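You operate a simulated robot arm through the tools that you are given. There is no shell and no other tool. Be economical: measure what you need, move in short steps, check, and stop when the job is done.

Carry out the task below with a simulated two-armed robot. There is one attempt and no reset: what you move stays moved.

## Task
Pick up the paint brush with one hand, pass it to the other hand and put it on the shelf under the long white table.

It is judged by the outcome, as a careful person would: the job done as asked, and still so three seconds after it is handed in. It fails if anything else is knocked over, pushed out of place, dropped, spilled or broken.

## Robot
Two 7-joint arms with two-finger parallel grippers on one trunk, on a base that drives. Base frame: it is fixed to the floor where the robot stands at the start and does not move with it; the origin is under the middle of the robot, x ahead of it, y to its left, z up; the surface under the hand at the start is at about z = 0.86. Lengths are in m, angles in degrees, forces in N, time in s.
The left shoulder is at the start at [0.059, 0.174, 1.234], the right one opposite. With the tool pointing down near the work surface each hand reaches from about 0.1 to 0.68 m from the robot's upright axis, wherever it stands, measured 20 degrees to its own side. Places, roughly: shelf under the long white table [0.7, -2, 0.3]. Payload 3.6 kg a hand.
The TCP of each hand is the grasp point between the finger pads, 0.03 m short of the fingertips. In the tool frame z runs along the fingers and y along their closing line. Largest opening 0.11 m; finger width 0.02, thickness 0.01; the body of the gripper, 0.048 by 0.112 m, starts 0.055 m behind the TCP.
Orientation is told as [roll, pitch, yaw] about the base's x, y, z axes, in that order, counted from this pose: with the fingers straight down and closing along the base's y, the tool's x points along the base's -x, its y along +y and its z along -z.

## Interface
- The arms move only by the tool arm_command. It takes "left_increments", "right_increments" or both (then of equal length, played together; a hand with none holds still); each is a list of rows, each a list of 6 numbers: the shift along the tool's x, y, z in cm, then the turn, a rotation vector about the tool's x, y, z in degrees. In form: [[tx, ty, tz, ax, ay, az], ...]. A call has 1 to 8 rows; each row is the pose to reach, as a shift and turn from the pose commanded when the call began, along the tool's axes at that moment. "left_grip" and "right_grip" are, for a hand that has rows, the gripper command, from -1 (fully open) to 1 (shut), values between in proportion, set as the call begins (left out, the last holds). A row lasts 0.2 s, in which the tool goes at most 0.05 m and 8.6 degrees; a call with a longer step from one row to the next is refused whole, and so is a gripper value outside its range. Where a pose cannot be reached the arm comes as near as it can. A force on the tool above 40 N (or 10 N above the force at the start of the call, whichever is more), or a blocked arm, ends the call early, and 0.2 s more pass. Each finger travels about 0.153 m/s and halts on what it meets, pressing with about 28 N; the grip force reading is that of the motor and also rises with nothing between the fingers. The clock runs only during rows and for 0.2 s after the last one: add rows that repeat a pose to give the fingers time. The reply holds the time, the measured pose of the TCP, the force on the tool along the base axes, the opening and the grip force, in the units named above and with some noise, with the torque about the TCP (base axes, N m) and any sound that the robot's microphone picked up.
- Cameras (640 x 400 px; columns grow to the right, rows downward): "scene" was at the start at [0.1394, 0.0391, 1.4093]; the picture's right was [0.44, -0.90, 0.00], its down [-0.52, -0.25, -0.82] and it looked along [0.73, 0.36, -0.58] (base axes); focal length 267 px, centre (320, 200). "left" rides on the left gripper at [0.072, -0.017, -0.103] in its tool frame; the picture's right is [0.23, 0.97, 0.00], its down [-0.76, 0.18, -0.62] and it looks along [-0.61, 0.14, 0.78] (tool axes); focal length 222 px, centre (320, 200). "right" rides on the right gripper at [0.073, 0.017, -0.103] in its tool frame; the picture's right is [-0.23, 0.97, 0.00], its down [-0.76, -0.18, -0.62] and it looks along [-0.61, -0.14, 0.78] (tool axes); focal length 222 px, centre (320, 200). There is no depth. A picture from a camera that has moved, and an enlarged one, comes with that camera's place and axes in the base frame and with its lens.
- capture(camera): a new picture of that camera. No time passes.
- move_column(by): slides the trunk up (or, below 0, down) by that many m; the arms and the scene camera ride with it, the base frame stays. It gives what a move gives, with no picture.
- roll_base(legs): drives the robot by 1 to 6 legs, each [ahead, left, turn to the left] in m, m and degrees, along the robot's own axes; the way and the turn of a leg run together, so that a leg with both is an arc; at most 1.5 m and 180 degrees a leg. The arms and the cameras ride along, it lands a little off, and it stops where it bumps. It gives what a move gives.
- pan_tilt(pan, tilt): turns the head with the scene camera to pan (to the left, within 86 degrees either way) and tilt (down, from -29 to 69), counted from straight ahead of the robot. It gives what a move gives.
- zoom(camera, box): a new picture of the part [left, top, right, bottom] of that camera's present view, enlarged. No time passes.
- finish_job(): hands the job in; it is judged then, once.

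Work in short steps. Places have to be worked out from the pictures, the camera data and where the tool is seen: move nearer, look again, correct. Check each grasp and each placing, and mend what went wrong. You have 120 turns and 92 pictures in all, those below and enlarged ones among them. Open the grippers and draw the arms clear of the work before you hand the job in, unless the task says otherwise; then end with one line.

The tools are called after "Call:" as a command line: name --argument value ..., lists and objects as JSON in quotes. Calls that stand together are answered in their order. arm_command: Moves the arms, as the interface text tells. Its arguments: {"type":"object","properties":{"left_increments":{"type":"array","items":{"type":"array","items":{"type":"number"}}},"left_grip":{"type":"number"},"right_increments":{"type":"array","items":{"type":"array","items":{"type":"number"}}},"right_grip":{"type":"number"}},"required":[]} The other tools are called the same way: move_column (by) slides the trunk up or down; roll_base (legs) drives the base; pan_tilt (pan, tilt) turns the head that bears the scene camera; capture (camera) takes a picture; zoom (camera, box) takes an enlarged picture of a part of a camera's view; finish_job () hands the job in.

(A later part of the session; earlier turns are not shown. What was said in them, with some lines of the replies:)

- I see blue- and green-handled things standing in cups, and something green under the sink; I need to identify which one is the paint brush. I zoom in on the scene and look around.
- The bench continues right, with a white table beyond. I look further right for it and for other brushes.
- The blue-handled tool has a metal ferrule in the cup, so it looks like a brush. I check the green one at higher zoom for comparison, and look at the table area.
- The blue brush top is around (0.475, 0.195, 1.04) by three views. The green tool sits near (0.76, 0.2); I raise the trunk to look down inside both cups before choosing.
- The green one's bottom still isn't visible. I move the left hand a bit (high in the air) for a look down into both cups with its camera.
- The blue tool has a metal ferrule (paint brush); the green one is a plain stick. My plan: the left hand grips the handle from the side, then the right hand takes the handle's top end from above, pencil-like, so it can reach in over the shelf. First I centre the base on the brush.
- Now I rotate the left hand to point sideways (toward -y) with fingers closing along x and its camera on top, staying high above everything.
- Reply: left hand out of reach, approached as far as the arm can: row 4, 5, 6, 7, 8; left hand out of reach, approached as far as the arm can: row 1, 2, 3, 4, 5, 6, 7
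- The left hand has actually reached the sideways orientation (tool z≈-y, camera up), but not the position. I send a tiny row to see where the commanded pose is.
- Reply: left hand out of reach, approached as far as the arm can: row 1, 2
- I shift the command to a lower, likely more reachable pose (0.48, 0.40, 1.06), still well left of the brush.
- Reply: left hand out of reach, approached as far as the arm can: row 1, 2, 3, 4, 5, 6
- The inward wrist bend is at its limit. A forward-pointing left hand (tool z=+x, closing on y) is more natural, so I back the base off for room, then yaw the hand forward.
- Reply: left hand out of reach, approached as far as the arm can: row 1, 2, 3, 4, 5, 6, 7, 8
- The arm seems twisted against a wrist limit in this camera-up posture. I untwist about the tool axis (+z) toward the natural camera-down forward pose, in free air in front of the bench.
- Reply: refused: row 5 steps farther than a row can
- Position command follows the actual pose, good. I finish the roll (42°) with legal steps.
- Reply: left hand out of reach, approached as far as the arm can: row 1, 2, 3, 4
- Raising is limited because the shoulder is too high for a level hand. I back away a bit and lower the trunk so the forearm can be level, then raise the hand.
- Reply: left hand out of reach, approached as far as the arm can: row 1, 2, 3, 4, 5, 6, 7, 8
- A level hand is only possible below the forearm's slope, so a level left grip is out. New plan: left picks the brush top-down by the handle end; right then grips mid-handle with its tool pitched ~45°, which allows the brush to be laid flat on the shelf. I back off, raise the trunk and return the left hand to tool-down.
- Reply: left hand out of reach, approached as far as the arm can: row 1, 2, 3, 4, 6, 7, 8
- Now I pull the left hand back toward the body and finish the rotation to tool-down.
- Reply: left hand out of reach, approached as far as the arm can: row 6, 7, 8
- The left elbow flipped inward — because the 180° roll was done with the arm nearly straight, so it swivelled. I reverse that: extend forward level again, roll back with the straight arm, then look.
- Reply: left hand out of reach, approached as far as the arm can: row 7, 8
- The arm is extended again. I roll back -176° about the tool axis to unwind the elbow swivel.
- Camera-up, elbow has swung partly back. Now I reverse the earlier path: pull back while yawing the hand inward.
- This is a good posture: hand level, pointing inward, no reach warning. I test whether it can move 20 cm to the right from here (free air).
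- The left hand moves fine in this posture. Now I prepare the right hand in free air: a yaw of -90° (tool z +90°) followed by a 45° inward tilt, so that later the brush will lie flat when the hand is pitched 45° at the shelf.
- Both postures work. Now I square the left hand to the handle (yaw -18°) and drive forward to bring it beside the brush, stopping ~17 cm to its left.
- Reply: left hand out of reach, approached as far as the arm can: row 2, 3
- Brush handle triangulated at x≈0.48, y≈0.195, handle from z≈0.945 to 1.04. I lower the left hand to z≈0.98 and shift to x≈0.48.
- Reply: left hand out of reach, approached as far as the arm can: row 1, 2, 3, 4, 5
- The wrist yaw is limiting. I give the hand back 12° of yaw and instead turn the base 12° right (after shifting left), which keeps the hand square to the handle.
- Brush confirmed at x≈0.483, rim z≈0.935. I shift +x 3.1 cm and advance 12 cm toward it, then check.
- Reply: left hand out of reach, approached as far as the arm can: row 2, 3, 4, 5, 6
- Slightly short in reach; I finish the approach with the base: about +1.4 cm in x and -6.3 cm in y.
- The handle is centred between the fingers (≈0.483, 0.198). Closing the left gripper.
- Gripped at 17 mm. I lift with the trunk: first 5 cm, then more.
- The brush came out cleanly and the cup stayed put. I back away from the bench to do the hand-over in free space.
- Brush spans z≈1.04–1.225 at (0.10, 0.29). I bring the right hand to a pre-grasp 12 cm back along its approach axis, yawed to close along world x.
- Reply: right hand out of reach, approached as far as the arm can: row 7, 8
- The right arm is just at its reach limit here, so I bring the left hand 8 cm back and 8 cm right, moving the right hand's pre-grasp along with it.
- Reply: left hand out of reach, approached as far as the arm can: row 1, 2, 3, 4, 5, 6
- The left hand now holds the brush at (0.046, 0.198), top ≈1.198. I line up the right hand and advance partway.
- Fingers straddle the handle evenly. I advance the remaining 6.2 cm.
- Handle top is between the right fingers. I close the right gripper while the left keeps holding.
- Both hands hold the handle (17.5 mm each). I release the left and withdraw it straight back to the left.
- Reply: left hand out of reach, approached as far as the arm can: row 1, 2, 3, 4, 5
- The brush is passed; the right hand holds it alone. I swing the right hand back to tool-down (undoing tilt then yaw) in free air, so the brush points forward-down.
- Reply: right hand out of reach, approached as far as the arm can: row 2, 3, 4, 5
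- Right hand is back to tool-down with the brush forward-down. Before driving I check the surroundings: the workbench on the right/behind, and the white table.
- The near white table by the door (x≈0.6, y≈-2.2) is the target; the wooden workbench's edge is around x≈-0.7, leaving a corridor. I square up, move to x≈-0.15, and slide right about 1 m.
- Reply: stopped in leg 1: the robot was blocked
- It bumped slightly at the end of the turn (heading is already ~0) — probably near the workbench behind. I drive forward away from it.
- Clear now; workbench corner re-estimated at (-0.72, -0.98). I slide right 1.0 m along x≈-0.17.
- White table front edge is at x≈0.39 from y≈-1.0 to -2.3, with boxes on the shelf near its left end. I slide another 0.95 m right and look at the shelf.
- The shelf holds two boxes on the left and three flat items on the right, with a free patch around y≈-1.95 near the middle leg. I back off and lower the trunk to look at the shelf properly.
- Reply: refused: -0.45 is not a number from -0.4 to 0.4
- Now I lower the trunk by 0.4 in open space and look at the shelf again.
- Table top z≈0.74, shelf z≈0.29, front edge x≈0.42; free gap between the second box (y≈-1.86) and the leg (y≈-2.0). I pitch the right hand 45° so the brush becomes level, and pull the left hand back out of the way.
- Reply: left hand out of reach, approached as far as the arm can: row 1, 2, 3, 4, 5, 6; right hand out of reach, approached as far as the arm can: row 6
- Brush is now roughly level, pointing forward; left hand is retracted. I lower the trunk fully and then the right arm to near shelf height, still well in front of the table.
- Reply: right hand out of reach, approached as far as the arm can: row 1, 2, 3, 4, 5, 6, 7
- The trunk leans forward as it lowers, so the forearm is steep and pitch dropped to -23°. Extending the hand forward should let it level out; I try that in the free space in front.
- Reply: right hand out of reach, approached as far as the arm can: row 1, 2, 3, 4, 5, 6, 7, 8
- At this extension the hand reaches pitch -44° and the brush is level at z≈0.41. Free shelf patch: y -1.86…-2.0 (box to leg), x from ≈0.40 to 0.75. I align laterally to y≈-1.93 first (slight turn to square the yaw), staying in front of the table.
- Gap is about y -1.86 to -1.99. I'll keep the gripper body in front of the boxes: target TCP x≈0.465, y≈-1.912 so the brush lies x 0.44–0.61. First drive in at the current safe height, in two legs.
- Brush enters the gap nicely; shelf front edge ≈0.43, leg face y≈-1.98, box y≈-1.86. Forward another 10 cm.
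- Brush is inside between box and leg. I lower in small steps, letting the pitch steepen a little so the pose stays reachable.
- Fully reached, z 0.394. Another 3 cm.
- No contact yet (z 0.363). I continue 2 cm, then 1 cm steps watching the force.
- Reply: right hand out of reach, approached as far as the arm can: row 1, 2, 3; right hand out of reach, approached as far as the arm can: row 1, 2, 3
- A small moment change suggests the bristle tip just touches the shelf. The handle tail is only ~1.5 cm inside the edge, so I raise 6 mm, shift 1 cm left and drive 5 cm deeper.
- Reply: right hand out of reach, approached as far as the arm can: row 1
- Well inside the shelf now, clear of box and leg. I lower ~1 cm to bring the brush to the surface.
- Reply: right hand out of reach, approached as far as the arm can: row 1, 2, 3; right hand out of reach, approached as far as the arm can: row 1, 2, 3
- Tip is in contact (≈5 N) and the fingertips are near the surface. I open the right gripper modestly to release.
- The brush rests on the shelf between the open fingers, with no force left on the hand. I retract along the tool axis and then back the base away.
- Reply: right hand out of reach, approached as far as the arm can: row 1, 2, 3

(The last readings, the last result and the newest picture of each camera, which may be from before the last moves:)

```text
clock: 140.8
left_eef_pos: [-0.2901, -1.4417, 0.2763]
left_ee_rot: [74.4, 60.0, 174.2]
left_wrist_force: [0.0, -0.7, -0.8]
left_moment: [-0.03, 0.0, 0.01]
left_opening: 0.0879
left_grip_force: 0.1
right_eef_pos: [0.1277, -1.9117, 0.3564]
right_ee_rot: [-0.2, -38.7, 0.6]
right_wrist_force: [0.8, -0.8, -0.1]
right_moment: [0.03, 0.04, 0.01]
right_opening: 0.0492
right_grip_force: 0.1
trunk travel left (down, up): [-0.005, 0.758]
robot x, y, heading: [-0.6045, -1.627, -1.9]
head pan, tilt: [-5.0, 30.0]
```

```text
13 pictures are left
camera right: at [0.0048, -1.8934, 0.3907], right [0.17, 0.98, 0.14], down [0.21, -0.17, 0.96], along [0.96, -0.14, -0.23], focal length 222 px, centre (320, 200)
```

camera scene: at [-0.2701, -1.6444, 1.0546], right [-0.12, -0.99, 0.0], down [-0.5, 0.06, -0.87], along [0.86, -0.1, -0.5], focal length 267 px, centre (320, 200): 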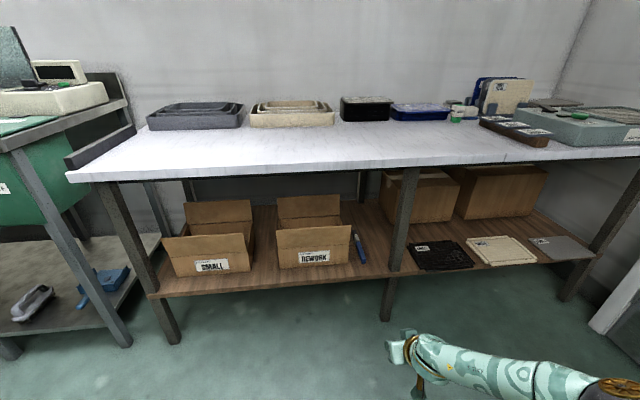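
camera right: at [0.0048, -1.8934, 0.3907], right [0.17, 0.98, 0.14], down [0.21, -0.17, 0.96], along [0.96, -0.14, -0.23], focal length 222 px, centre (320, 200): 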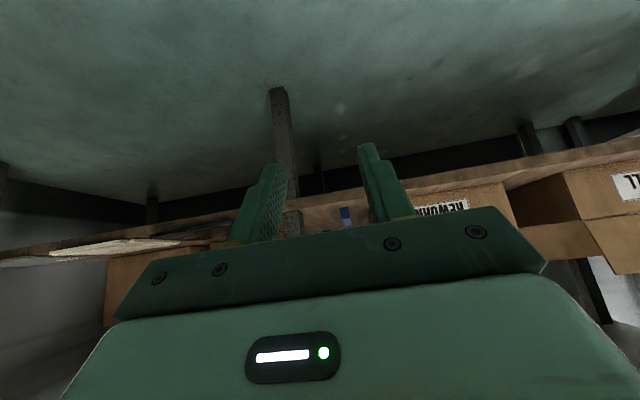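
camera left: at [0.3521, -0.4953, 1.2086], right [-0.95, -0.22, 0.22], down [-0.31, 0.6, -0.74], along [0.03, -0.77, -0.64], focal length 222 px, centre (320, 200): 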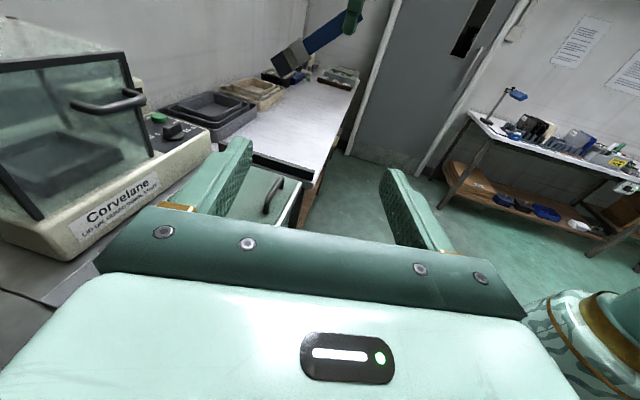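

The hands are clear and the brush lies on the shelf. I zoom in to confirm it rests stably and nothing else moved, opening both grippers.

Call:
arm_command --right_increments '[[0, 0, 0, 0, 0, 0], [0, 0, 0, 0, 0, 0]]' --left_increments '[[0, 0, 0, 0, 0, 0], [0, 0, 0, 0, 0, 0]]' --right_grip -1 --left_grip -1

Call:
zoom --camera "scene" --box '[300, 190, 430, 290]'

```text
clock: 141.4
left_eef_pos: [-0.2902, -1.4434, 0.2757]
left_ee_rot: [74.4, 60.0, 174.3]
left_wrist_force: [0.7, -0.9, -0.2]
left_moment: [-0.01, -0.01, 0.0]
left_opening: 0.1102
left_grip_force: 0.1
right_eef_pos: [0.126, -1.9108, 0.3556]
right_ee_rot: [-0.3, -38.8, 0.6]
right_wrist_force: [-0.3, 0.0, 0.4]
right_moment: [0.04, 0.02, -0.01]
right_opening: 0.11
right_grip_force: 0.0
trunk travel left (down, up): [-0.005, 0.758]
robot x, y, heading: [-0.6073, -1.6268, -2.0]
head pan, tilt: [-5.0, 30.0]
```

```text
4.00 times, centred on (365, 240) of scene
camera zoom: at [-0.2701, -1.6444, 1.0546], right [-0.12, -0.99, 0.0], down [-0.5, 0.06, -0.87], along [0.86, -0.1, -0.5], focal length 1068 px, centre (140, 40)
```

zoom: 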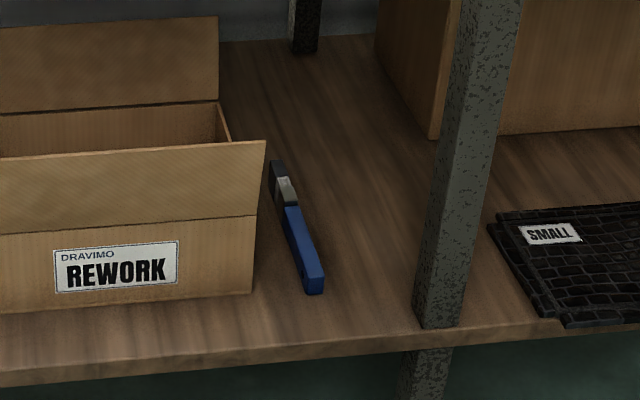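

The brush lies fully on the shelf between the box and the leg. Nothing else there has moved, both grippers are open and both arms are clear, so I hand the job in.

Call:
finish_job

```text
The job is handed in.
```

The blue-handled paint brush was picked up with the left hand, passed to the right hand, and now lies on the shelf under the long white table; the base bumped something unseen once while turning, and I saw nothing displaced afterwards.
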